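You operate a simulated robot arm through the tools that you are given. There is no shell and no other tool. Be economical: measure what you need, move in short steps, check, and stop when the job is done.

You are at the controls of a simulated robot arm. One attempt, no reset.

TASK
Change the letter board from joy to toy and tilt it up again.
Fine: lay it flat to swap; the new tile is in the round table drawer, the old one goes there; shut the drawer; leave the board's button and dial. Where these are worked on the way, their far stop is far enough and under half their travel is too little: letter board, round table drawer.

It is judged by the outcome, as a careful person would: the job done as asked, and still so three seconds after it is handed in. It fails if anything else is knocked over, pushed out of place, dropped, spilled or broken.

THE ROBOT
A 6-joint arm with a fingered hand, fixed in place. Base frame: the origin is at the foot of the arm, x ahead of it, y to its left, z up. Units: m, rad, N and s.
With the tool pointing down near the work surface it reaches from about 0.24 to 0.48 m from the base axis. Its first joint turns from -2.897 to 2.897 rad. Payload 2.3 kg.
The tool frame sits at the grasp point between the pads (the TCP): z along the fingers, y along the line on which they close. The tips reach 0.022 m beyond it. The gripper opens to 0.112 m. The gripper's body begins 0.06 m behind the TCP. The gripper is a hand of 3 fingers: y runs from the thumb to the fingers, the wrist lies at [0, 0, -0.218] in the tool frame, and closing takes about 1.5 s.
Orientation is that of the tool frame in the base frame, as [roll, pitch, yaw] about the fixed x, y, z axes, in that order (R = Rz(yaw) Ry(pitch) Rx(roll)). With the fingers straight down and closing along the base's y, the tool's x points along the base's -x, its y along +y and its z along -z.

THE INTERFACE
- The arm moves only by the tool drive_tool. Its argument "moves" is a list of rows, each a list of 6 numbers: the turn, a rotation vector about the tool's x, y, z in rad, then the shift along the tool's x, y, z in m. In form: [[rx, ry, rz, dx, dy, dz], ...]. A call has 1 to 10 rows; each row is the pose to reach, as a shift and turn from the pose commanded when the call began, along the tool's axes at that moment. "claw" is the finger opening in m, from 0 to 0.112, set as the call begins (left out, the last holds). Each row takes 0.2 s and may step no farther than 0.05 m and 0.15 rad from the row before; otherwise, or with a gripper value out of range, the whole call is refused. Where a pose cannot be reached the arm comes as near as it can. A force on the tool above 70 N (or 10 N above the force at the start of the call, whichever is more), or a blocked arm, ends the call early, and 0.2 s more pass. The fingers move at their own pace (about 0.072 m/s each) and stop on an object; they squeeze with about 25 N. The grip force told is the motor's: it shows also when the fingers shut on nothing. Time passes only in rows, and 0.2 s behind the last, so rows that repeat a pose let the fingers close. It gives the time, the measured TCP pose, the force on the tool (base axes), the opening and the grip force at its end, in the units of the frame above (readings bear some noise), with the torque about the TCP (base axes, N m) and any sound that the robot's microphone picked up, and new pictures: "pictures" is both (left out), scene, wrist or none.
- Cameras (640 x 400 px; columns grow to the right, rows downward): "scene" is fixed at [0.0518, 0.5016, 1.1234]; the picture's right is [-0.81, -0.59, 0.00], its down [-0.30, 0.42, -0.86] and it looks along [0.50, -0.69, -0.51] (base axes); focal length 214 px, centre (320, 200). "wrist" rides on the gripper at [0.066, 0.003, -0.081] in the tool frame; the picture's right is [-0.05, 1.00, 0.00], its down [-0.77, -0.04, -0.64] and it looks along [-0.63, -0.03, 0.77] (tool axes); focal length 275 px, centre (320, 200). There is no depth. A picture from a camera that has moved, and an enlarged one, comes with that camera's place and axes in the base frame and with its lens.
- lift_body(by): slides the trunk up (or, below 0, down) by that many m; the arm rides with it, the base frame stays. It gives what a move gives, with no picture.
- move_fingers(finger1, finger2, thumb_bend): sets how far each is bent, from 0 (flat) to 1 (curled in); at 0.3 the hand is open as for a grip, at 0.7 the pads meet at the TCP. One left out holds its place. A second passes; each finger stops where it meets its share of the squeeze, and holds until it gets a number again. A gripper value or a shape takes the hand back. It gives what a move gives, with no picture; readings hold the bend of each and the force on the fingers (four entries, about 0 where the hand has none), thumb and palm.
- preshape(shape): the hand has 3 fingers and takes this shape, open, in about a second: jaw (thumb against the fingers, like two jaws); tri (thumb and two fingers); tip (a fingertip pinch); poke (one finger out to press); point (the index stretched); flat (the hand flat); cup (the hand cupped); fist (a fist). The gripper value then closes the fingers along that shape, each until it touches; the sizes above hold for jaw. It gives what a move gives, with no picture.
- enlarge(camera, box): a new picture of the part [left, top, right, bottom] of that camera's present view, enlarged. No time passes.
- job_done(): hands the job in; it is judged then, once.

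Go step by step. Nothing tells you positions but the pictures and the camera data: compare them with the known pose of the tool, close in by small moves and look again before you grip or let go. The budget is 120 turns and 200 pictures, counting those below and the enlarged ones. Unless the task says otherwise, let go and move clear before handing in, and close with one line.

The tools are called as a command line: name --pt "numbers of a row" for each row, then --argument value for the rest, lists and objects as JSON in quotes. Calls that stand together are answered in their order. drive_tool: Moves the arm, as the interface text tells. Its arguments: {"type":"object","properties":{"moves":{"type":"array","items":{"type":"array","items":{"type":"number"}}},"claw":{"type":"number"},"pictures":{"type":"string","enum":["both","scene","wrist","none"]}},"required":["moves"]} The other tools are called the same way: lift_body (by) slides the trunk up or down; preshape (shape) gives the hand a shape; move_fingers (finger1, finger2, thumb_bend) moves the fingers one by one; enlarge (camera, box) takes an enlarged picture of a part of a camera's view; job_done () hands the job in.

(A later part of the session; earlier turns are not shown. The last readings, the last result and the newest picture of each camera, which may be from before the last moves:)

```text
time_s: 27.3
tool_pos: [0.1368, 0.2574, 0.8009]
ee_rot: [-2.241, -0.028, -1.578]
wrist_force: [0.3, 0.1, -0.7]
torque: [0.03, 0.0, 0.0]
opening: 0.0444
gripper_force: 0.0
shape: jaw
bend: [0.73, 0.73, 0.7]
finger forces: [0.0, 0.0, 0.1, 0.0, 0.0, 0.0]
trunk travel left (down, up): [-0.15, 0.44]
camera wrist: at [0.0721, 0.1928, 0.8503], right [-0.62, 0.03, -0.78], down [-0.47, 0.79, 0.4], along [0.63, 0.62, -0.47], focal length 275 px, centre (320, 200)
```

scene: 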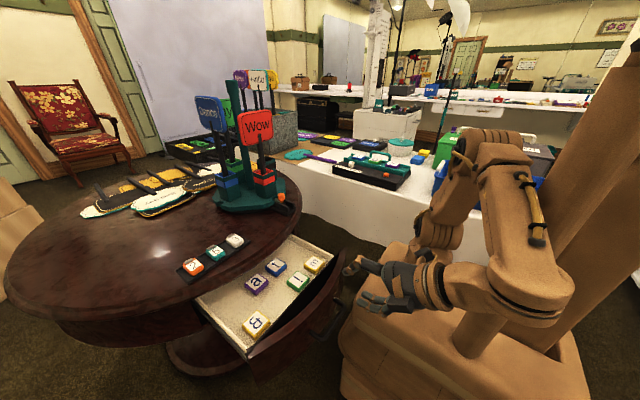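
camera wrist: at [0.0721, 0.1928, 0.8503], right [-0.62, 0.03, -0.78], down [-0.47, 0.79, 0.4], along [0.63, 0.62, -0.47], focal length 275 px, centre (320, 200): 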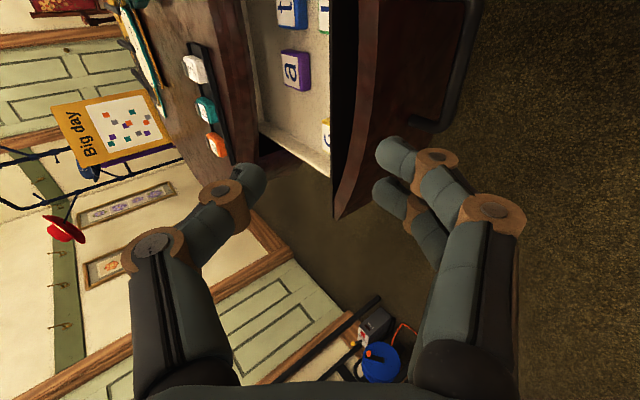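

Released cleanly. Now I'll straighten the hand, raise the trunk, and head back to the board for the j tile.

drive_tool --pt "-0.15 0 0 0 -0.01 0" --pt "-0.3 0 0 0 -0.02 0" --pt "-0.45 0 0 0 -0.03 0.02" --pt "-0.6 0 0 0 -0.04 0.04" --pt "-0.75 0 0 0 -0.05 0.06" --pt "-0.9 0 0 0 -0.06 0.06" --pictures "none"

lift_body --by 0.17

drive_tool --pt "0 0 0.15 0 0 0" --pt "0 0 0.3 0 -0.02 0" --pt "0 0 0.45 0 -0.04 0" --pt "0 0 0.6 0.03 -0.06 0" --pt "0 0 0.75 0.06 -0.07 0" --pt "0 0 0.9 0.1 -0.07 0" --pt "0 0 1.05 0.14 -0.07 0" --pt "0 0 1.2 0.18 -0.07 0" --pt "0 0 1.35 0.22 -0.07 0" --pt "0 0 1.5 0.26 -0.07 0" --pictures "none"

```text
time_s: 28.7
tool_pos: [0.2225, 0.2553, 0.8081]
ee_rot: [3.14, -0.026, -1.58]
wrist_force: [0.2, -0.1, -0.2]
torque: [0.03, -0.02, 0.0]
opening: 0.0449
gripper_force: 0.1
shape: jaw
bend: [0.73, 0.73, 0.7]
finger forces: [0.0, 0.0, 0.0, 0.1, 0.0, 0.0]
trunk travel left (down, up): [-0.15, 0.44]
```

```text
time_s: 30.6
tool_pos: [0.2216, 0.2558, 0.9785]
ee_rot: [3.141, -0.027, -1.58]
wrist_force: [-0.1, -1.0, -0.8]
torque: [-0.02, 0.04, 0.02]
opening: 0.0448
gripper_force: 0.0
shape: jaw
bend: [0.73, 0.73, 0.7]
finger forces: [0.1, 0.0, 0.0, 0.0, 0.0, 0.0]
trunk travel left (down, up): [-0.32, 0.27]
```

```text
time_s: 32.8
tool_pos: [0.2919, -0.0064, 0.9867]
ee_rot: [-3.113, -0.002, -3.083]
wrist_force: [0.6, 0.3, 0.1]
torque: [0.01, -0.02, 0.0]
opening: 0.0449
gripper_force: 0.0
shape: jaw
bend: [0.73, 0.73, 0.7]
finger forces: [0.0, 0.0, 0.0, 0.0, 0.0, 0.0]
trunk travel left (down, up): [-0.32, 0.27]
```

drive_tool --pt "0 0 0.15 -0.01 -0.025 0" --pt "0 0 0.3 -0.02 -0.05 0" --pt "0 0 0.45 -0.03 -0.075 0" --pt "0 0 0.6 -0.04 -0.1 0" --pt "0 0 0.75 -0.05 -0.12 0" --pt "0 0 0.9 -0.06 -0.14 0" --pt "0 0 1.05 -0.07 -0.16 0" --pt "0 0 1.2 -0.08 -0.18 0" --pt "0 0 1.35 -0.08 -0.19 0" --pt "0 0 1.5 -0.08 -0.19 0" --claw 0.112 --pictures "wrist"

```text
time_s: 35.0
tool_pos: [0.3809, -0.1885, 0.9913]
ee_rot: [-3.137, 0.029, 1.702]
wrist_force: [0.1, 0.1, 0.0]
torque: [-0.01, 0.0, 0.01]
opening: 0.1117
gripper_force: 0.0
shape: jaw
bend: [0.3, 0.3, 0.3]
finger forces: [0.1, 0.1, 0.0, 0.1, 0.1, 0.0]
trunk travel left (down, up): [-0.32, 0.27]
camera wrist: at [0.3763, -0.1209, 1.0699], right [1.0, 0.08, 0.0], down [0.06, -0.75, 0.66], along [0.05, -0.66, -0.75], focal length 275 px, centre (320, 200)
```

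wrist: 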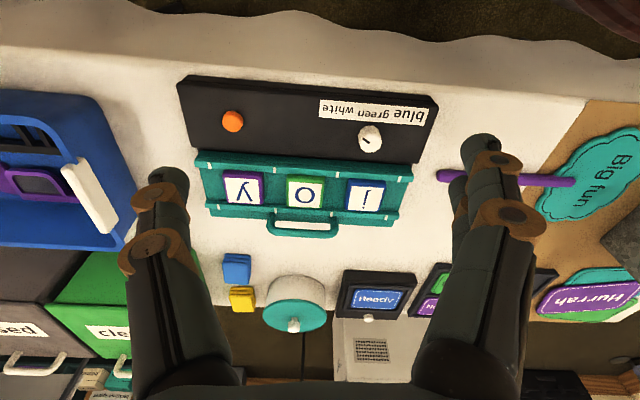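

enlarge --camera "wrist" --box '[180, 120, 440, 280]'

enlarge --camera "scene" --box '[325, 140, 415, 196]'

```text
2.46 times, centred on (310, 200) of wrist
camera zoom: at [0.3763, -0.1209, 1.0699], right [1.0, 0.08, 0.0], down [0.06, -0.75, 0.66], along [0.05, -0.66, -0.75], focal length 678 px, centre (345, 200)
```

zoom: 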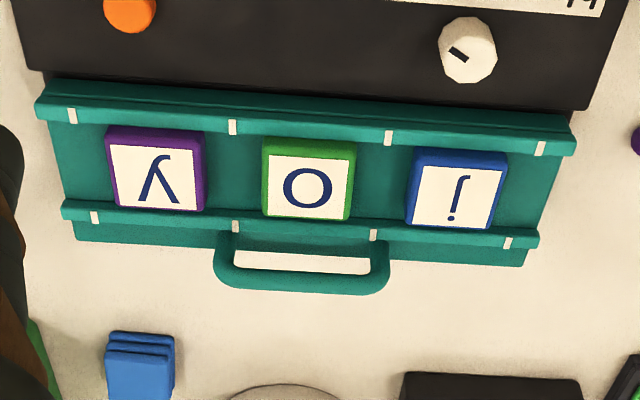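

```text
7.11 times, centred on (370, 168) of scene
camera zoom: at [0.0518, 0.5016, 1.1234], right [-0.81, -0.59, 0.0], down [-0.3, 0.42, -0.86], along [0.5, -0.69, -0.51], focal length 1525 px, centre (-36, 428)
```

zoom: 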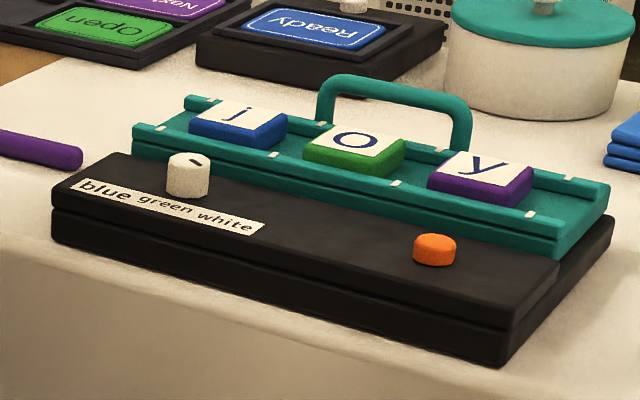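

The j tile's top centre is at about (0.452, −0.346, 0.803), 0.05 square, standing ~1 cm proud of the rails; it is beyond vertical reach, so I'll need to lean the hand. Let me see what the fingertip pinch shape looks like.

preshape --shape "tip"

enlarge --camera "wrist" --box '[0, 0, 640, 400]'

```text
time_s: 35.9
tool_pos: [0.382, -0.189, 0.9899]
ee_rot: [-3.139, 0.028, 1.706]
wrist_force: [-1.0, 0.2, 0.0]
torque: [0.01, 0.02, 0.01]
opening: 0.1118
gripper_force: 0.2
shape: tip
bend: [0.3, 0.3, 0.3]
finger forces: [0.1, 0.0, 0.0, 0.0, 0.0, 0.1]
trunk travel left (down, up): [-0.32, 0.27]
```

```text
1.00 times, centred on (320, 200) of wrist (not enlarged: the box is as wide or as high as the picture)
camera zoom: at [0.3761, -0.1208, 1.07], right [1.0, 0.09, 0.0], down [0.07, -0.75, 0.66], along [0.06, -0.66, -0.75], focal length 275 px, centre (320, 200)
```

zoom: 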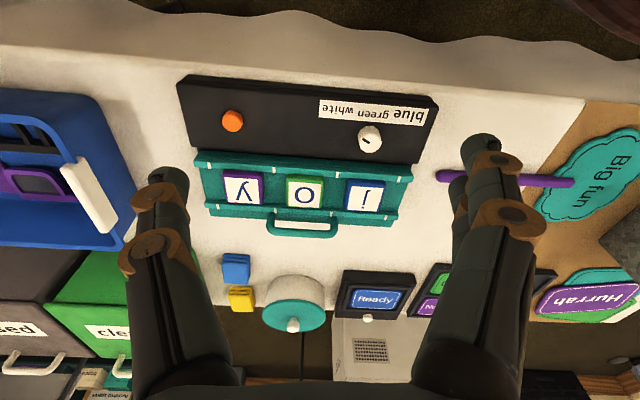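

Tip shape looks the same as jaw, and the two fingers are close together, so jaw will do. I'll lean the hand (mostly toward −y) and move to a pre-grasp point 7 cm short of the j tile.

preshape --shape "jaw"

drive_tool --pt "-0.0267 -0.113 0.0371 -0.02 0.007 0.02" --pt "-0.0534 -0.2259 0.0742 -0.04 0.014 0.04" --pt "-0.0802 -0.3389 0.1113 -0.06 0.022 0.06" --pt "-0.1069 -0.4518 0.1484 -0.08 0.029 0.08" --pt "-0.1336 -0.5648 0.1855 -0.1 0.036 0.1" --pt "-0.1336 -0.5648 0.1855 -0.1221 0.0435 0.1245" --claw 0.075

```text
time_s: 36.8
tool_pos: [0.381, -0.1894, 0.9911]
ee_rot: [-3.139, 0.029, 1.706]
wrist_force: [-1.1, 0.3, -0.2]
torque: [0.01, -0.01, -0.01]
opening: 0.112
gripper_force: 0.1
shape: jaw
bend: [0.3, 0.3, 0.3]
finger forces: [0.0, 0.1, 0.1, 0.0, 0.0, 0.1]
trunk travel left (down, up): [-0.32, 0.27]
```

```text
time_s: 38.2
tool_pos: [0.442, -0.3118, 0.8696]
ee_rot: [2.93, 0.574, 1.451]
wrist_force: [0.1, 0.2, 0.9]
torque: [0.0, 0.02, 0.01]
opening: 0.0754
gripper_force: 0.1
shape: jaw
bend: [0.69, 0.69, 0.66]
finger forces: [0.0, 0.0, 0.1, 0.0, 0.1, 0.0]
trunk travel left (down, up): [-0.32, 0.27]
camera wrist: at [0.4407, -0.2114, 0.901], right [0.98, -0.04, 0.2], down [-0.2, -0.29, 0.93], along [0.02, -0.96, -0.29], focal length 275 px, centre (320, 200)
```

scene: 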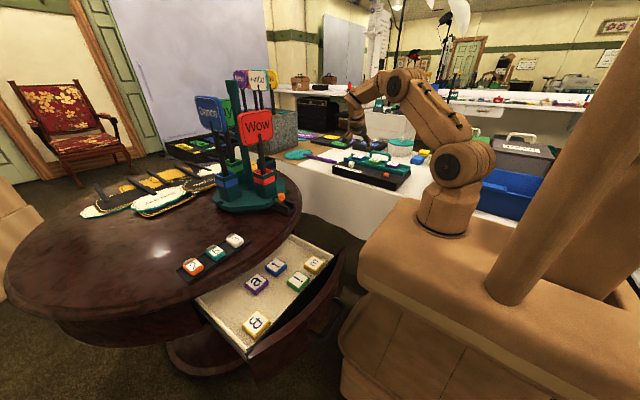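
wrist: 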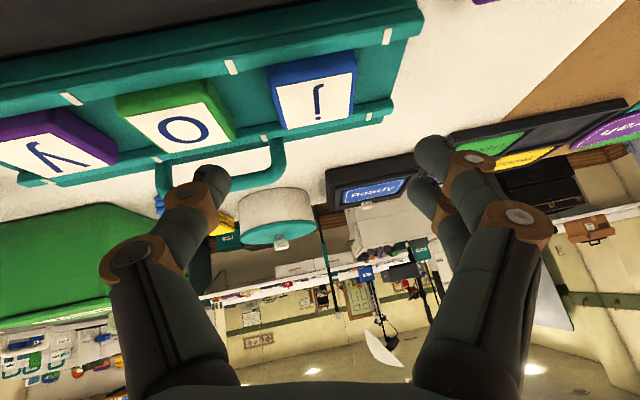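

Pose reached and the j tile agrees with my estimate (0.453, −0.343). Descend in two stages.

drive_tool --pt "0 0 0 0.004 -0.001 0.012" --pt "0 0 0 0.008 -0.0015 0.024" --pt "0 0 0 0.012 -0.0019 0.034"

enlarge --camera "scene" --box '[325, 125, 415, 181]'

```text
time_s: 39.0
tool_pos: [0.4447, -0.3173, 0.8344]
ee_rot: [2.928, 0.574, 1.453]
wrist_force: [0.8, 0.5, -0.1]
torque: [0.03, 0.0, -0.01]
opening: 0.0756
gripper_force: 0.0
shape: jaw
bend: [0.69, 0.69, 0.66]
finger forces: [0.0, 0.0, 0.0, 0.0, 0.0, 0.1]
trunk travel left (down, up): [-0.32, 0.27]
camera wrist: at [0.4434, -0.2178, 0.8661], right [0.98, -0.04, 0.2], down [-0.21, -0.29, 0.93], along [0.02, -0.96, -0.29], focal length 275 px, centre (320, 200)
```

scene: 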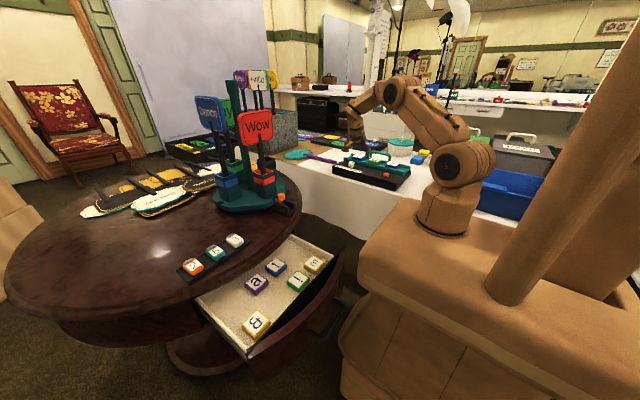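
wrist: 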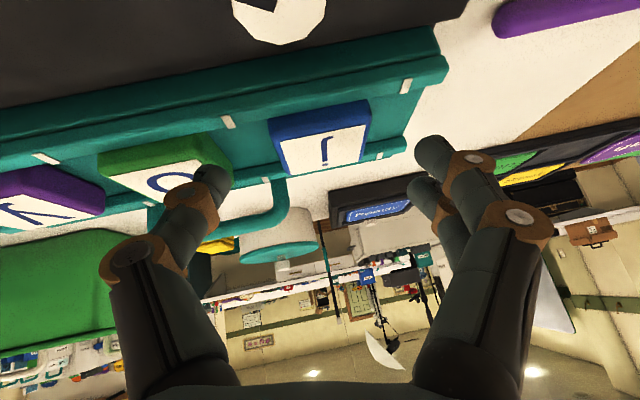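

```text
7.11 times, centred on (370, 153) of scene
camera zoom: at [0.0518, 0.5016, 1.1234], right [-0.81, -0.59, 0.0], down [-0.3, 0.42, -0.86], along [0.5, -0.69, -0.51], focal length 1525 px, centre (-36, 534)
```

zoom: 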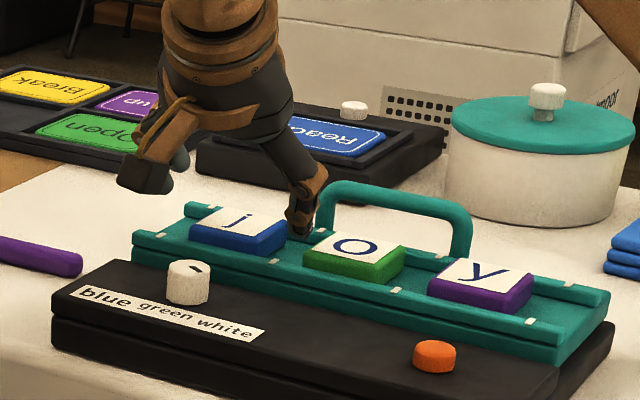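

drive_tool --pt "0 0 0 -0.0015 0.001 0.009" --pt "0 0 0 -0.003 0.0017 0.018" --pt "0 0 0 -0.003 0.0017 0.0255"

enlarge --camera "scene" --box '[325, 125, 415, 181]'

```text
time_s: 39.8
tool_pos: [0.4496, -0.3329, 0.8149]
ee_rot: [2.93, 0.574, 1.451]
wrist_force: [-0.1, -0.7, 0.0]
torque: [-0.04, -0.01, 0.03]
opening: 0.0751
gripper_force: 0.2
shape: jaw
bend: [0.69, 0.69, 0.66]
finger forces: [0.0, 0.0, 0.0, 0.0, 0.1, 0.0]
trunk travel left (down, up): [-0.32, 0.27]
camera wrist: at [0.4478, -0.2339, 0.8463], right [0.98, -0.04, 0.2], down [-0.2, -0.29, 0.93], along [0.02, -0.96, -0.29], focal length 275 px, centre (320, 200)
```

scene: 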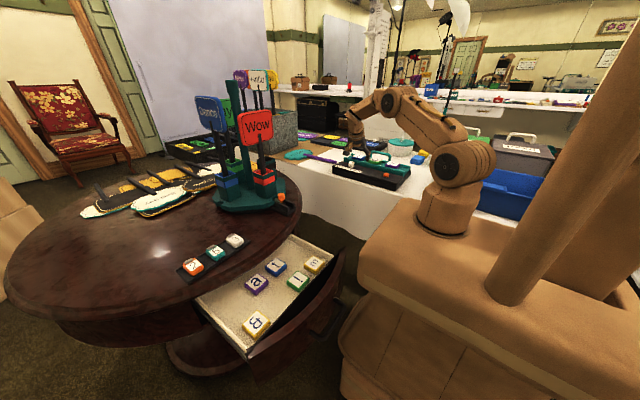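
wrist: 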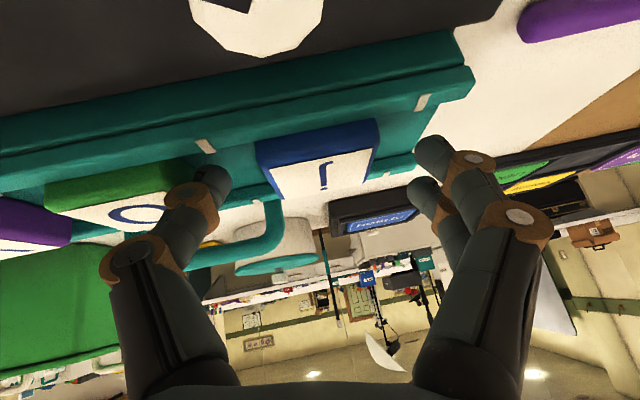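

```text
7.11 times, centred on (370, 153) of scene
camera zoom: at [0.0518, 0.5016, 1.1234], right [-0.81, -0.59, 0.0], down [-0.3, 0.42, -0.86], along [0.5, -0.69, -0.51], focal length 1525 px, centre (-36, 534)
```

zoom: 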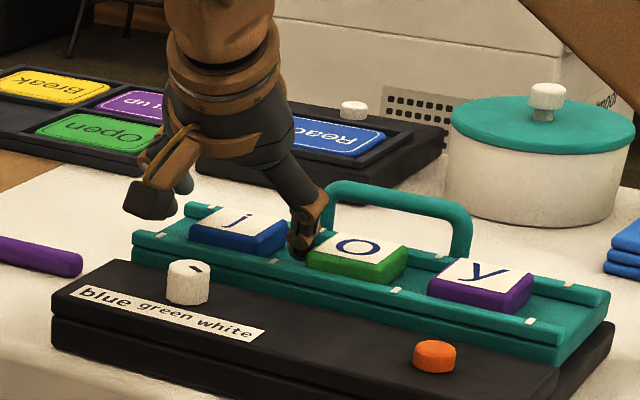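

The thumb is low between j and o while the fingers on the far side sit too high because of the sideways lean. I'll reduce the sideways lean and lean more toward −y instead.

drive_tool --pt "0 0 0 -0.002 0.0017 -0.003" --pt "0.045 -0.062 -0.035 -0.001 0.0015 -0.002" --pt "0.089 -0.1232 -0.069 0 0.0013 0.0"

enlarge --camera "scene" --box '[325, 125, 415, 181]'

```text
time_s: 40.6
tool_pos: [0.4502, -0.3346, 0.8166]
ee_rot: [3.059, 0.705, 1.515]
wrist_force: [-0.2, -0.1, -0.1]
torque: [0.04, -0.03, 0.0]
opening: 0.0753
gripper_force: 0.0
shape: jaw
bend: [0.69, 0.69, 0.66]
finger forces: [0.0, 0.1, 0.0, 0.0, 0.0, 0.0]
trunk travel left (down, up): [-0.32, 0.27]
camera wrist: at [0.4534, -0.2309, 0.8351], right [0.99, -0.04, 0.09], down [-0.1, -0.17, 0.98], along [-0.02, -0.98, -0.18], focal length 275 px, centre (320, 200)
```

scene: 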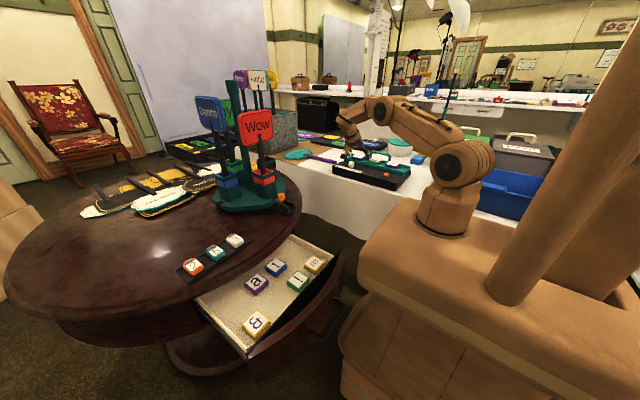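
wrist: 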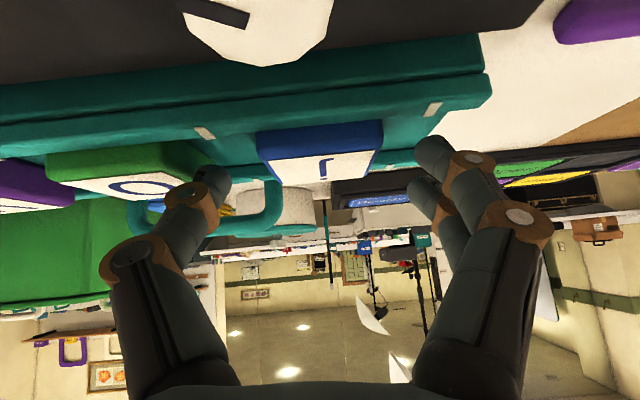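

```text
7.11 times, centred on (370, 153) of scene
camera zoom: at [0.0518, 0.5016, 1.1234], right [-0.81, -0.59, 0.0], down [-0.3, 0.42, -0.86], along [0.5, -0.69, -0.51], focal length 1525 px, centre (-36, 534)
```

zoom: 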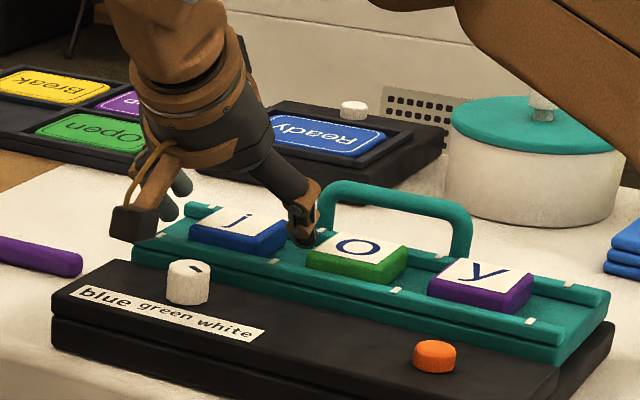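

Levels now match better. Lower 3 mm and close on the tile.

drive_tool --pt "0 0 0 0.0019 0.001 0.0023" --pt "0 0 0 0.0019 0.001 0.0023" --pictures "none"

drive_tool --pt "0 0 0 0 0 0" --pt "0 0 0 0 0 0" --pt "0 0 0 0 0 0" --pt "0 0 0 0 0 0" --pt "0 0 0 0 0 0" --claw 0.03

enlarge --camera "scene" --box '[325, 125, 415, 181]'

```text
time_s: 41.2
tool_pos: [0.4528, -0.3351, 0.8128]
ee_rot: [3.056, 0.706, 1.515]
wrist_force: [0.8, 0.2, 0.2]
torque: [-0.01, 0.01, 0.02]
opening: 0.0753
gripper_force: 0.1
shape: jaw
bend: [0.69, 0.69, 0.66]
finger forces: [0.0, 0.0, 0.0, 0.0, 0.1, 0.0]
trunk travel left (down, up): [-0.32, 0.27]
```

```text
time_s: 42.4
tool_pos: [0.4525, -0.3353, 0.8136]
ee_rot: [3.057, 0.706, 1.512]
wrist_force: [-0.4, -0.2, -0.3]
torque: [0.0, -0.01, -0.03]
opening: 0.0257
gripper_force: 24.8
shape: jaw
bend: [0.72, 0.71, 0.71]
finger forces: [17.8, 0.0, 0.0, 0.1, 19.5, 0.0]
trunk travel left (down, up): [-0.32, 0.27]
camera wrist: at [0.4547, -0.2317, 0.8323], right [0.99, -0.04, 0.1], down [-0.1, -0.17, 0.98], along [-0.02, -0.98, -0.18], focal length 275 px, centre (320, 200)
```

scene: 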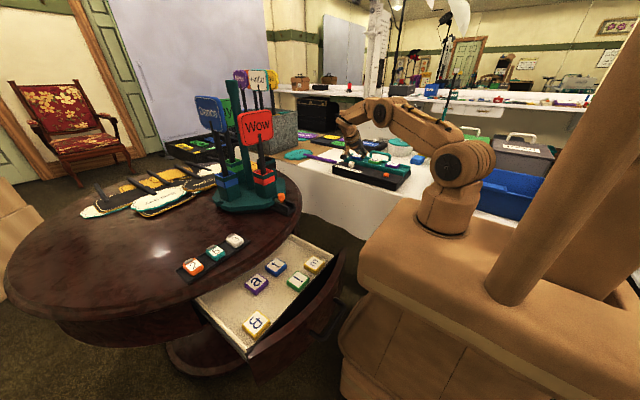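
wrist: 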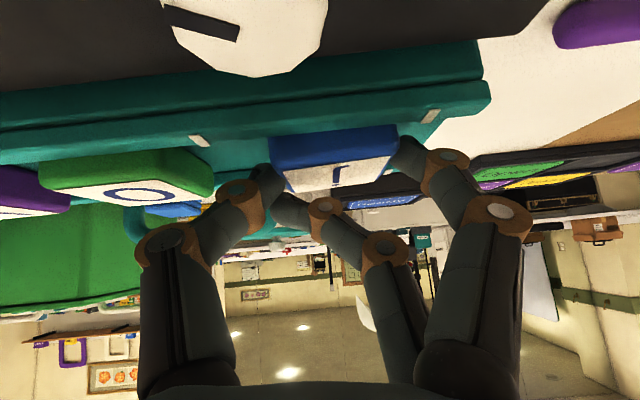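

```text
7.11 times, centred on (370, 153) of scene
camera zoom: at [0.0518, 0.5016, 1.1234], right [-0.81, -0.59, 0.0], down [-0.3, 0.42, -0.86], along [0.5, -0.69, -0.51], focal length 1525 px, centre (-36, 534)
```

zoom: 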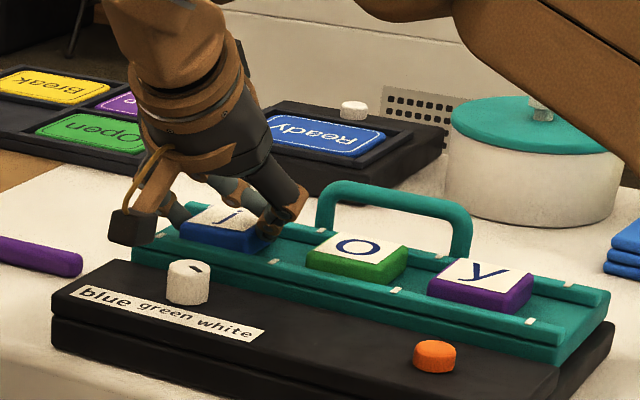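

Finger 1 and thumb grip the tile (≈18 N). Lift gently.

drive_tool --pt "0 0 0 -0.0065 0.0 -0.0076" --pt "0 0 0 -0.013 0 -0.0152" --pt "0 0 0 -0.0195 0 -0.0228" --pt "0 0 0 -0.026 0 -0.0303"

enlarge --camera "scene" --box '[325, 115, 415, 171]'

```text
time_s: 43.4
tool_pos: [0.45, -0.3354, 0.8529]
ee_rot: [3.056, 0.706, 1.514]
wrist_force: [-0.7, 0.4, -0.8]
torque: [-0.02, -0.01, 0.0]
opening: 0.0253
gripper_force: 25.1
shape: jaw
bend: [0.72, 0.71, 0.71]
finger forces: [17.9, 0.0, 0.1, 0.0, 19.3, 0.0]
trunk travel left (down, up): [-0.32, 0.27]
camera wrist: at [0.4529, -0.2327, 0.8719], right [0.99, -0.04, 0.1], down [-0.1, -0.17, 0.98], along [-0.02, -0.98, -0.18], focal length 275 px, centre (320, 200)
```

scene: 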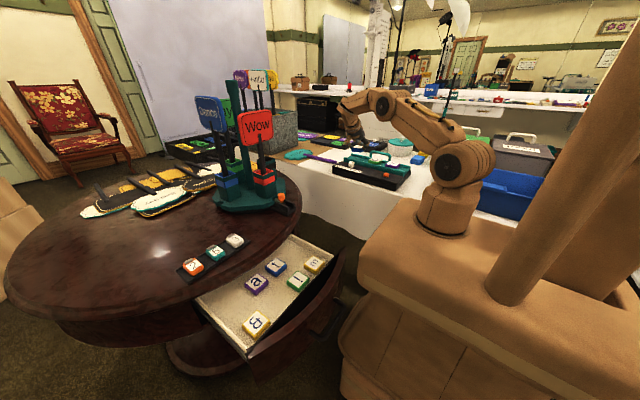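
wrist: 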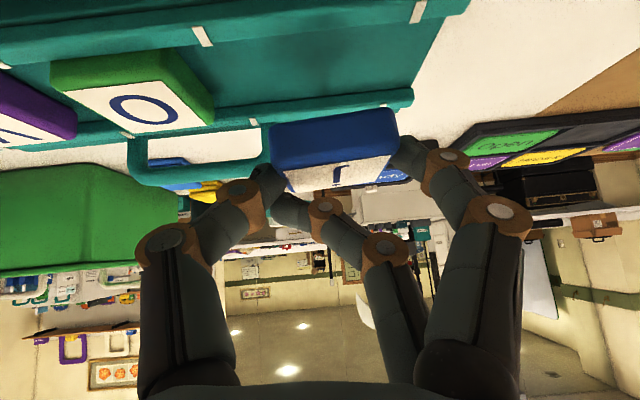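

```text
7.11 times, centred on (370, 143) of scene
camera zoom: at [0.0518, 0.5016, 1.1234], right [-0.81, -0.59, 0.0], down [-0.3, 0.42, -0.86], along [0.5, -0.69, -0.51], focal length 1525 px, centre (-36, 605)
```

zoom: 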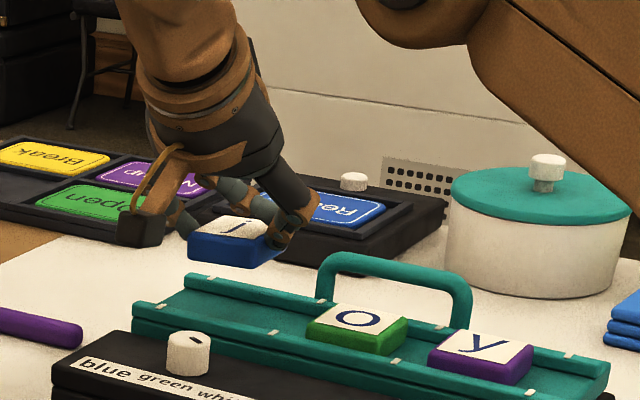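

The j tile is held level and clear of the board. I'll carry it up and across while turning the hand about the vertical so the tile stays level.

drive_tool --pt "0 0 0 -0.0292 0.0029 -0.0341" --pt "0 0 0 -0.0508 0.0058 -0.0747" --pt "-0.0974 0.0098 -0.1137 -0.0276 -0.0091 -0.0975" --pt "-0.1947 0.0195 -0.2274 -0.0044 -0.024 -0.1203" --pt "-0.2921 0.0293 -0.3411 0.0189 -0.039 -0.1431" --pt "-0.3894 0.039 -0.4548 0.0421 -0.0539 -0.166" --pt "-0.4868 0.0488 -0.5685 0.0653 -0.0688 -0.1888" --pt "-0.5841 0.0585 -0.6822 0.0885 -0.0837 -0.2116" --pt "-0.6815 0.0683 -0.7959 0.1118 -0.0987 -0.2344" --pt "-0.7788 0.078 -0.9096 0.135 -0.1136 -0.2572" --pictures "wrist"

```text
time_s: 45.6
tool_pos: [0.3272, -0.1677, 1.1888]
ee_rot: [3.06, 0.646, 2.733]
wrist_force: [0.6, 0.8, -0.6]
torque: [-0.05, 0.08, 0.0]
opening: 0.025
gripper_force: 25.1
shape: jaw
bend: [0.71, 0.71, 0.71]
finger forces: [16.0, 0.1, 0.1, 0.1, 18.6, 0.0]
out of reach, approached as far as the arm can: row 2, 3, 4, 5, 6, 7, 8, 9, 10
trunk travel left (down, up): [-0.32, 0.27]
camera wrist: at [0.233, -0.1309, 1.2133], right [0.38, 0.92, 0.09], down [0.18, -0.17, 0.97], along [0.91, -0.35, -0.23], focal length 275 px, centre (320, 200)
```

wrist: 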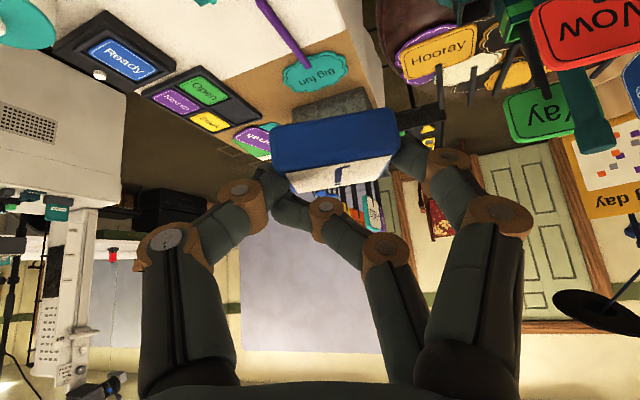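

The arm ran out of room inward (a leaned hand needs more radius) and swung high, but the tile is safe. I'll continue on a wider arc.

drive_tool --pt "-0.032 -0.007 -0.042 0.0139 0.0289 0.021" --pt "-0.064 -0.013 -0.084 0.0278 0.0578 0.042" --pt "-0.0955 -0.02 -0.126 0.0418 0.0868 0.063" --pt "-0.127 -0.027 -0.168 0.0557 0.1157 0.084" --pt "-0.159 -0.033 -0.21 0.0696 0.1446 0.105" --pt "-0.191 -0.04 -0.252 0.0835 0.1735 0.1257" --pictures "scene"

```text
time_s: 47.0
tool_pos: [0.3554, -0.0779, 1.1979]
ee_rot: [3.072, 0.679, 3.056]
wrist_force: [0.7, -0.7, -0.1]
torque: [0.0, -0.02, 0.01]
opening: 0.0247
gripper_force: 24.8
shape: jaw
bend: [0.71, 0.71, 0.71]
finger forces: [16.0, 0.0, 0.0, 0.0, 18.6, 0.0]
out of reach, approached as far as the arm can: row 1, 2, 3, 4, 5, 6
trunk travel left (down, up): [-0.32, 0.27]
```

scene: 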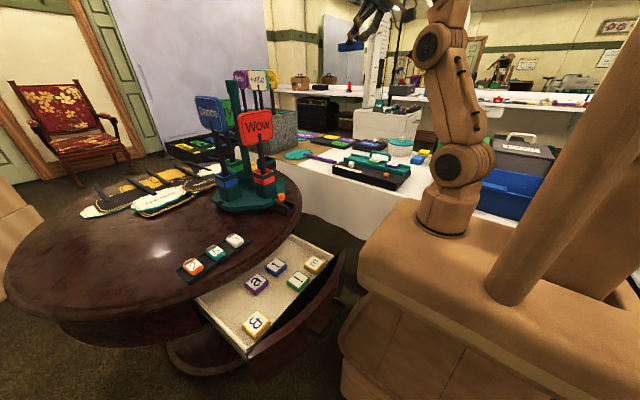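

drive_tool --pt "0 -0.004 0 0.018 0.0095 0.0317" --pt "0 -0.008 0 0.036 0.019 0.0635" --pt "0 -0.012 0 0.054 0.0284 0.0952" --pt "0 -0.016 0 0.072 0.0379 0.1269" --pt "0 -0.02 0 0.09 0.0474 0.1586" --pt "0 -0.023 0 0.108 0.0568 0.1904" --pt "0 -0.027 0 0.126 0.0663 0.2221" --pictures "scene"

```text
time_s: 48.6
tool_pos: [0.3451, -0.0776, 1.2123]
ee_rot: [3.063, 0.726, 3.05]
wrist_force: [0.7, -1.1, -0.1]
torque: [-0.02, 0.0, -0.03]
opening: 0.025
gripper_force: 25.3
shape: jaw
bend: [0.71, 0.71, 0.71]
finger forces: [16.0, 0.0, 0.0, 0.0, 18.5, 0.0]
out of reach, approached as far as the arm can: row 1, 2, 3, 4, 5, 6, 7
trunk travel left (down, up): [-0.32, 0.27]
```

scene: 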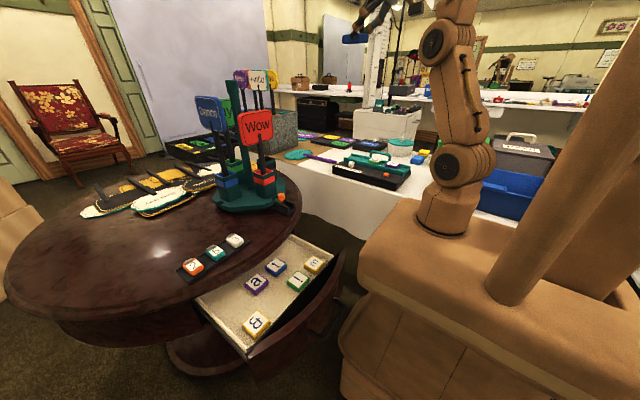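

The leaned pose is stuck against a wrist limit at this height. I'll bring the hand back toward vertical while descending; the grip is firm.

drive_tool --pt "0 0.144 0 0.01 0 0" --pt "0 0.288 0 0.02 0 0.01" --pt "0 0.432 0 0.035 0.005 0.02" --pt "0 0.576 0 0.055 0.01 0.035" --pt "0 0.72 0 0.075 0.015 0.05" --pt "0 0.72 0 0.09 0.023 0.07" --pictures "both"

```text
time_s: 50.0
tool_pos: [0.3135, -0.0427, 1.0894]
ee_rot: [3.083, 0.015, 3.1]
wrist_force: [-0.4, -0.3, 1.3]
torque: [-0.01, 0.0, -0.03]
opening: 0.0247
gripper_force: 25.8
shape: jaw
bend: [0.71, 0.71, 0.71]
finger forces: [15.6, 0.1, 0.1, 0.0, 18.5, 0.0]
out of reach, approached as far as the arm can: row 1, 2, 3, 4, 5, 6
trunk travel left (down, up): [-0.32, 0.27]
camera wrist: at [0.246, -0.041, 1.1691], right [0.09, 0.99, 0.06], down [0.76, -0.1, 0.65], along [0.65, -0.01, -0.76], focal length 275 px, centre (320, 200)
```

scene: 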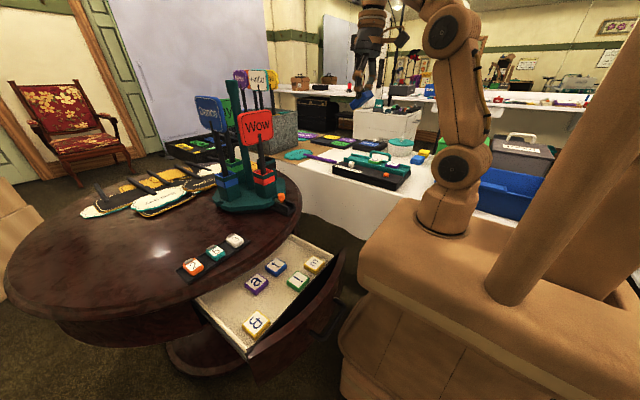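
wrist: 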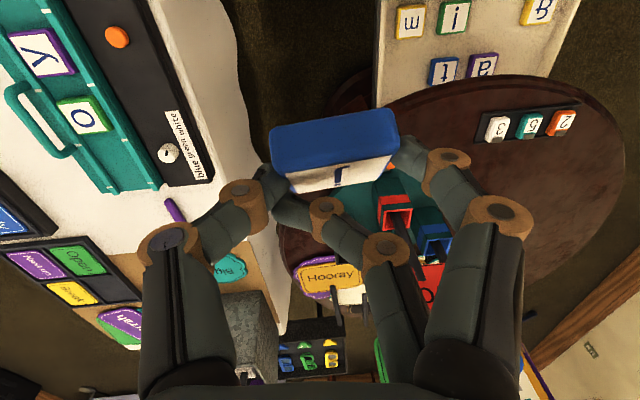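

The hand is vertical again with the tile still firmly held. From here: t is at ≈(0.423, 0.209, top z 0.61) and a free spot in the drawer is around (0.345, 0.29). Moving over the drawer while turning to yaw −1.6.

drive_tool --pt "0 0 -0.15 0.0016 0.028 0.011" --pt "0 0 -0.3 0.003 0.056 0.022" --pt "0 0 -0.45 0.005 0.085 0.033" --pt "0 0 -0.6 0.006 0.113 0.044" --pt "0 0 -0.75 0.008 0.141 0.055" --pt "0 0 -0.9 0.01 0.17 0.066" --pt "0 0 -1.05 0.011 0.198 0.077" --pt "0 0 -1.2 0.013 0.226 0.088" --pt "0 0 -1.35 0.014 0.255 0.099" --pt "0 0 -1.5 0.016 0.283 0.11" --pictures "wrist"

```text
time_s: 52.2
tool_pos: [0.3092, 0.2502, 1.0004]
ee_rot: [-3.128, 0.058, -1.681]
wrist_force: [0.5, 0.6, -0.4]
torque: [0.02, 0.01, -0.02]
opening: 0.0248
gripper_force: 24.8
shape: jaw
bend: [0.71, 0.71, 0.72]
finger forces: [15.6, 0.0, 0.0, 0.0, 18.5, 0.1]
trunk travel left (down, up): [-0.32, 0.27]
camera wrist: at [0.2981, 0.181, 1.0763], right [-0.99, 0.16, -0.01], down [0.11, 0.73, 0.68], along [0.11, 0.67, -0.73], focal length 275 px, centre (320, 200)
```

wrist: 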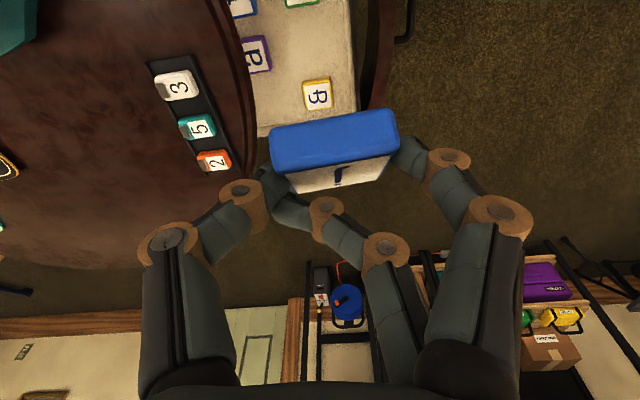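

Lower the trunk, then lean toward +y to bring the tile level and position it above the free spot.

lift_body --by -0.17

drive_tool --pt "-0.02 -0.13 -0.01 -0.005 -0.007 0.0" --pt "-0.04 -0.26 -0.02 -0.01 -0.013 0.02" --pt "-0.06 -0.39 -0.03 -0.016 -0.02 0.045" --pt "-0.08 -0.52 -0.04 -0.021 -0.026 0.07" --pt "-0.098 -0.648 -0.053 -0.0264 -0.0326 0.09" --pt "-0.098 -0.648 -0.053 -0.0264 -0.0326 0.1117"

```text
time_s: 54.2
tool_pos: [0.3099, 0.2498, 0.8298]
ee_rot: [-3.129, 0.057, -1.683]
wrist_force: [0.5, -0.4, 0.2]
torque: [-0.04, 0.0, -0.02]
opening: 0.0249
gripper_force: 25.5
shape: jaw
bend: [0.71, 0.71, 0.72]
finger forces: [15.6, 0.1, 0.0, 0.0, 18.6, 0.1]
trunk travel left (down, up): [-0.15, 0.44]
```

```text
time_s: 55.6
tool_pos: [0.3213, 0.3596, 0.7869]
ee_rot: [3.067, 0.7, -1.656]
wrist_force: [0.4, -0.7, -0.5]
torque: [0.0, -0.04, 0.01]
opening: 0.0249
gripper_force: 24.8
shape: jaw
bend: [0.71, 0.71, 0.72]
finger forces: [15.2, 0.0, 0.0, 0.0, 18.6, 0.0]
out of reach, approached as far as the arm can: row 4, 5, 6
trunk travel left (down, up): [-0.15, 0.44]
camera wrist: at [0.3159, 0.258, 0.8059], right [-0.99, 0.07, 0.09], down [0.1, 0.17, 0.98], along [0.06, 0.98, -0.18], focal length 275 px, centre (320, 200)
```

scene: 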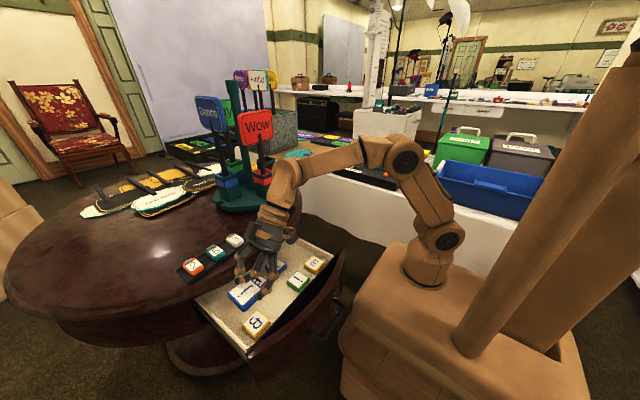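
wrist: 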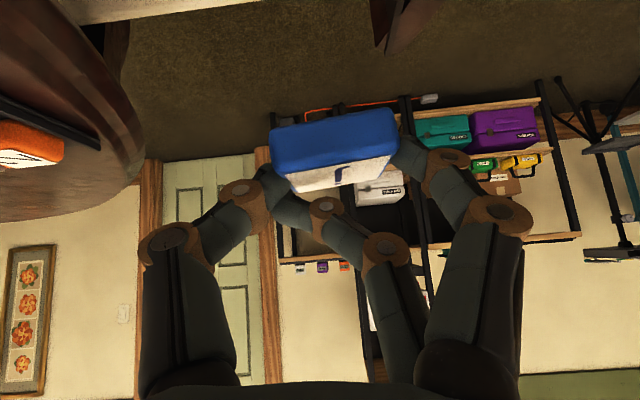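

Leaning toward +y isn't reachable there. I'll swing the lean to +x (the direction that worked for the handle), keeping the tile level.

drive_tool --pt "0.0966 -0.0086 0.1145 0.0073 -0.0013 -0.0037" --pt "0.1932 -0.0171 0.2289 0.0147 -0.0026 -0.0073" --pt "0.2898 -0.0257 0.3434 0.022 -0.0039 -0.011" --pt "0.3864 -0.0342 0.4578 0.0293 -0.0052 -0.0146" --pt "0.483 -0.0428 0.5723 0.0367 -0.0065 -0.0183" --pt "0.5796 -0.0513 0.6867 0.044 -0.0078 -0.022" --pt "0.6762 -0.0599 0.8012 0.0513 -0.0091 -0.0256" --pt "0.7728 -0.0684 0.9156 0.0586 -0.0104 -0.0293" --pt "0.8694 -0.077 1.0301 0.066 -0.0117 -0.0329" --pt "0.966 -0.0855 1.1445 0.0733 -0.013 -0.0366"

```text
time_s: 57.8
tool_pos: [0.3314, 0.2791, 0.7629]
ee_rot: [3.056, 0.699, 3.125]
wrist_force: [-0.7, -0.1, -1.3]
torque: [-0.03, 0.01, -0.04]
opening: 0.0246
gripper_force: 24.8
shape: jaw
bend: [0.71, 0.71, 0.72]
finger forces: [15.4, 0.1, 0.1, 0.0, 18.6, 0.1]
trunk travel left (down, up): [-0.15, 0.44]
camera wrist: at [0.2302, 0.2775, 0.7825], right [0.0, 1.0, 0.09], down [0.18, -0.09, 0.98], along [0.98, 0.02, -0.18], focal length 275 px, centre (320, 200)
```

scene: 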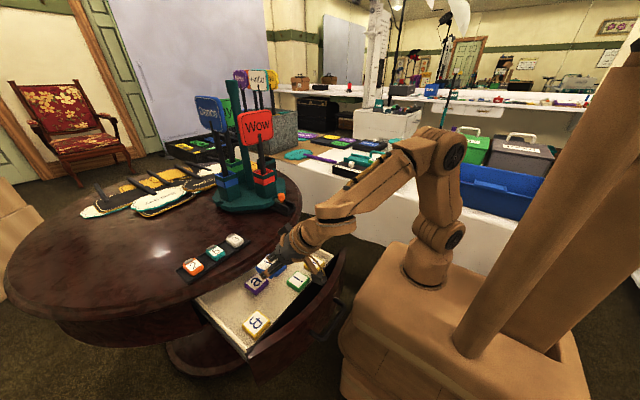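
wrist: 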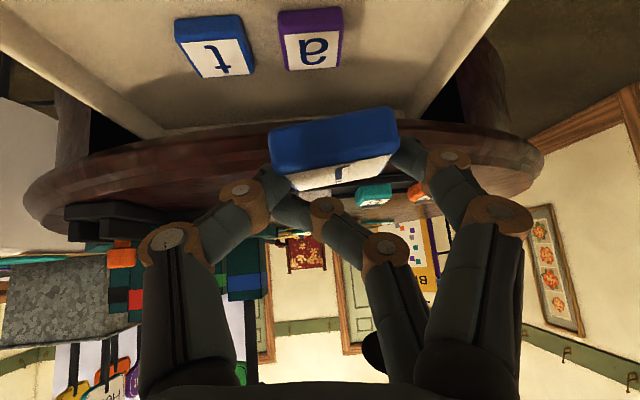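

That pose works: level tile, clear view of t and a in the drawer. Descending toward the free spot between B and "!".

drive_tool --pt "0 0 0 0.015 -0.0005 0.024" --pt "0 0 0 0.03 -0.001 0.048" --pt "0 0 0 0.045 -0.0015 0.0727" --pt "0 0 0 0.0606 -0.002 0.0969"

enlarge --camera "scene" --box '[200, 220, 376, 330]'

```text
time_s: 58.8
tool_pos: [0.3477, 0.2872, 0.6697]
ee_rot: [3.022, 0.715, 3.104]
wrist_force: [0.1, -17.3, 48.7]
torque: [0.02, 5.59, 1.9]
opening: 0.0246
gripper_force: 24.8
shape: jaw
bend: [0.71, 0.71, 0.72]
finger forces: [15.2, 0.0, 0.0, 0.0, 18.7, 0.1]
trunk travel left (down, up): [-0.15, 0.44]
stopped in row 4: the force on the tool passed its limit at 100 N (the readings are from after the stop); the commanded pose is now the measured one
camera wrist: at [0.2446, 0.284, 0.6869], right [-0.01, 0.99, 0.12], down [0.17, -0.12, 0.98], along [0.99, 0.03, -0.16], focal length 275 px, centre (320, 200)
```

scene: 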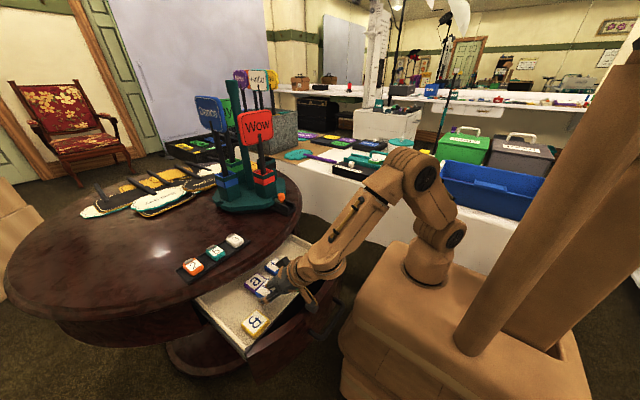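
wrist: 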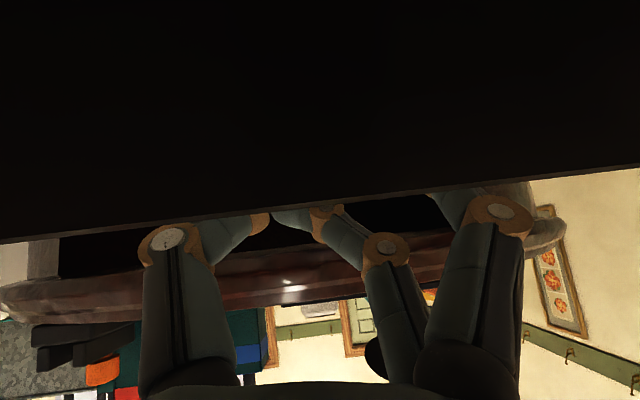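

```text
3.64 times, centred on (288, 275) of scene
camera zoom: at [0.0518, 0.5016, 1.1234], right [-0.81, -0.59, 0.0], down [-0.3, 0.42, -0.86], along [0.5, -0.69, -0.51], focal length 780 px, centre (436, -73)
```

zoom: 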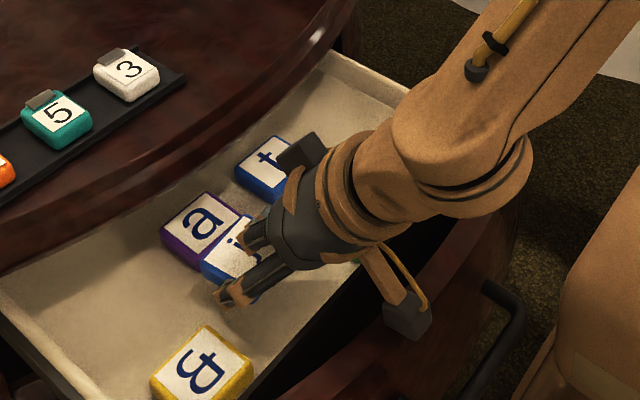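

The back of the hand touched the drawer front's top edge and the arm stopped. I'll rise, then swing the lean to a diagonal so the hand passes over the inside of the drawer.

drive_tool --pt "0 0 0 -0.02 0.003 -0.0225" --pt "0 0 0 -0.04 0.006 -0.045" --pt "0 0 0 -0.059 0.008 -0.0675" --pt "-0.062 0.03 -0.105 -0.056 0.007 -0.07" --pt "-0.154 0.045 -0.21 -0.053 0.006 -0.073" --pt "-0.246 0.06 -0.315 -0.05 0.005 -0.076" --pt "-0.338 0.07 -0.42 -0.046 0.004 -0.079" --pt "-0.425 0.078 -0.525 -0.0433 0.0026 -0.082"

enlarge --camera "scene" --box '[200, 220, 376, 330]'

```text
time_s: 60.6
tool_pos: [0.3291, 0.2833, 0.7558]
ee_rot: [3.053, 0.684, -2.48]
wrist_force: [-0.5, 0.1, 0.1]
torque: [-0.01, 0.01, 0.01]
opening: 0.0245
gripper_force: 24.4
shape: jaw
bend: [0.71, 0.71, 0.72]
finger forces: [15.4, 0.1, 0.1, 0.1, 18.7, 0.0]
trunk travel left (down, up): [-0.15, 0.44]
camera wrist: at [0.2505, 0.2175, 0.776], right [-0.63, 0.77, 0.1], down [0.21, 0.05, 0.98], along [0.75, 0.63, -0.2], focal length 275 px, centre (320, 200)
```

scene: 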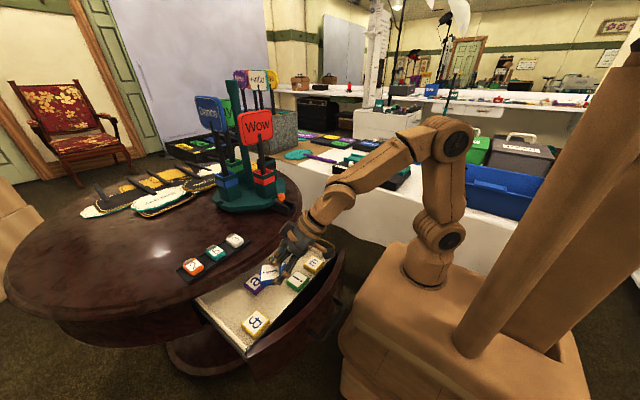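
wrist: 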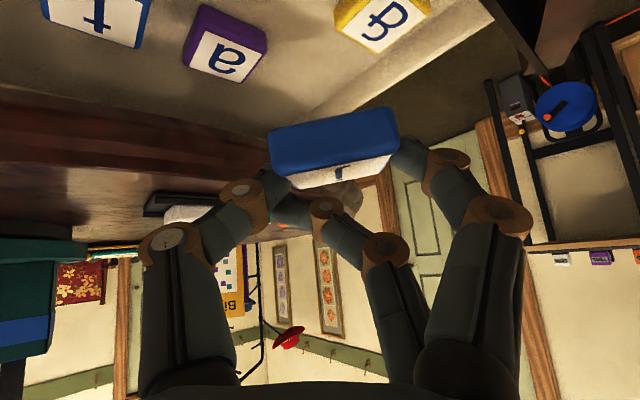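

```text
3.64 times, centred on (288, 275) of scene
camera zoom: at [0.0518, 0.5016, 1.1234], right [-0.81, -0.59, 0.0], down [-0.3, 0.42, -0.86], along [0.5, -0.69, -0.51], focal length 780 px, centre (436, -73)
```

zoom: 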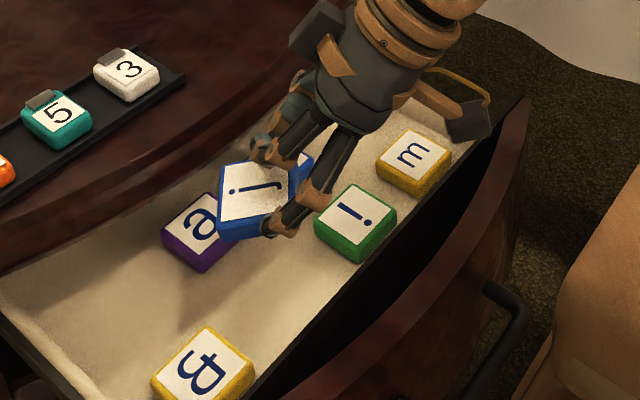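

The wrist camera is a real block that hangs low on the underside; that's what touched the drawer front. I'll swing the lean a bit further so the camera comes down inside the drawer, then descend partway.

drive_tool --pt "-0.072 -0.002 -0.088 0.003 -0.003 0.004" --pt "-0.144 0.0 -0.175 0.006 -0.006 0.008" --pt "-0.215 0.003 -0.2625 0.009 -0.009 0.012" --pt "-0.215 0.003 -0.2625 0.024 -0.011 0.035" --pt "-0.215 0.003 -0.2625 0.0391 -0.0129 0.0575"

enlarge --camera "scene" --box '[200, 220, 376, 330]'

```text
time_s: 61.8
tool_pos: [0.3405, 0.2974, 0.7071]
ee_rot: [3.056, 0.693, -2.141]
wrist_force: [-0.9, 0.1, -0.3]
torque: [0.0, 0.02, 0.02]
opening: 0.0248
gripper_force: 24.6
shape: jaw
bend: [0.71, 0.71, 0.72]
finger forces: [15.2, 0.1, 0.0, 0.0, 18.8, 0.1]
out of reach, approached as far as the arm can: row 4, 5
trunk travel left (down, up): [-0.15, 0.44]
camera wrist: at [0.2892, 0.2098, 0.7266], right [-0.85, 0.52, 0.1], down [0.18, 0.11, 0.98], along [0.5, 0.85, -0.19], focal length 275 px, centre (320, 200)
```

scene: 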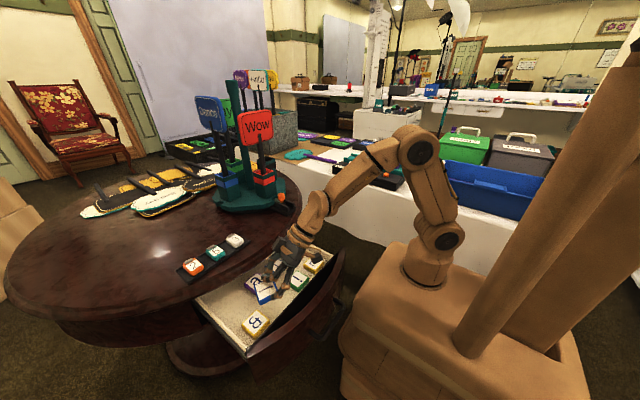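
wrist: 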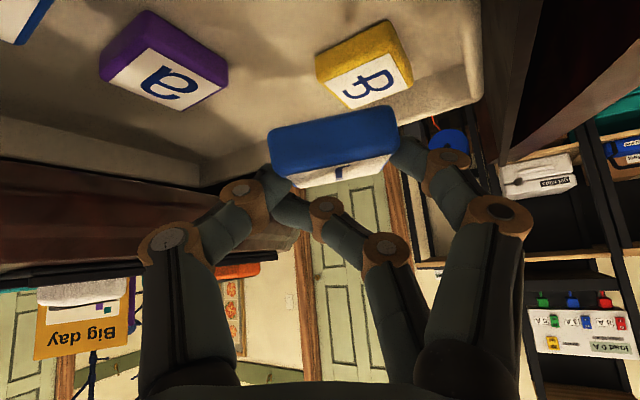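

```text
3.64 times, centred on (288, 275) of scene
camera zoom: at [0.0518, 0.5016, 1.1234], right [-0.81, -0.59, 0.0], down [-0.3, 0.42, -0.86], along [0.5, -0.69, -0.51], focal length 780 px, centre (436, -73)
```

zoom: 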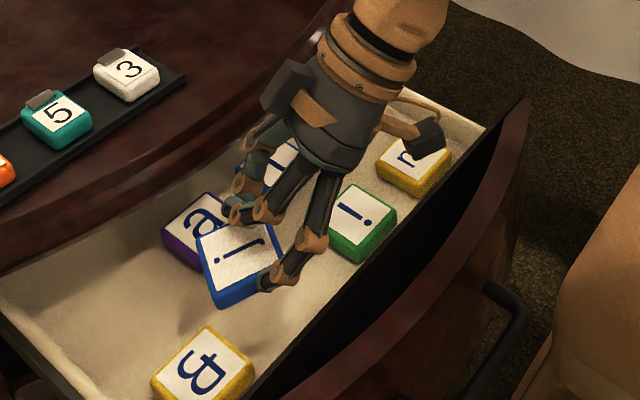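

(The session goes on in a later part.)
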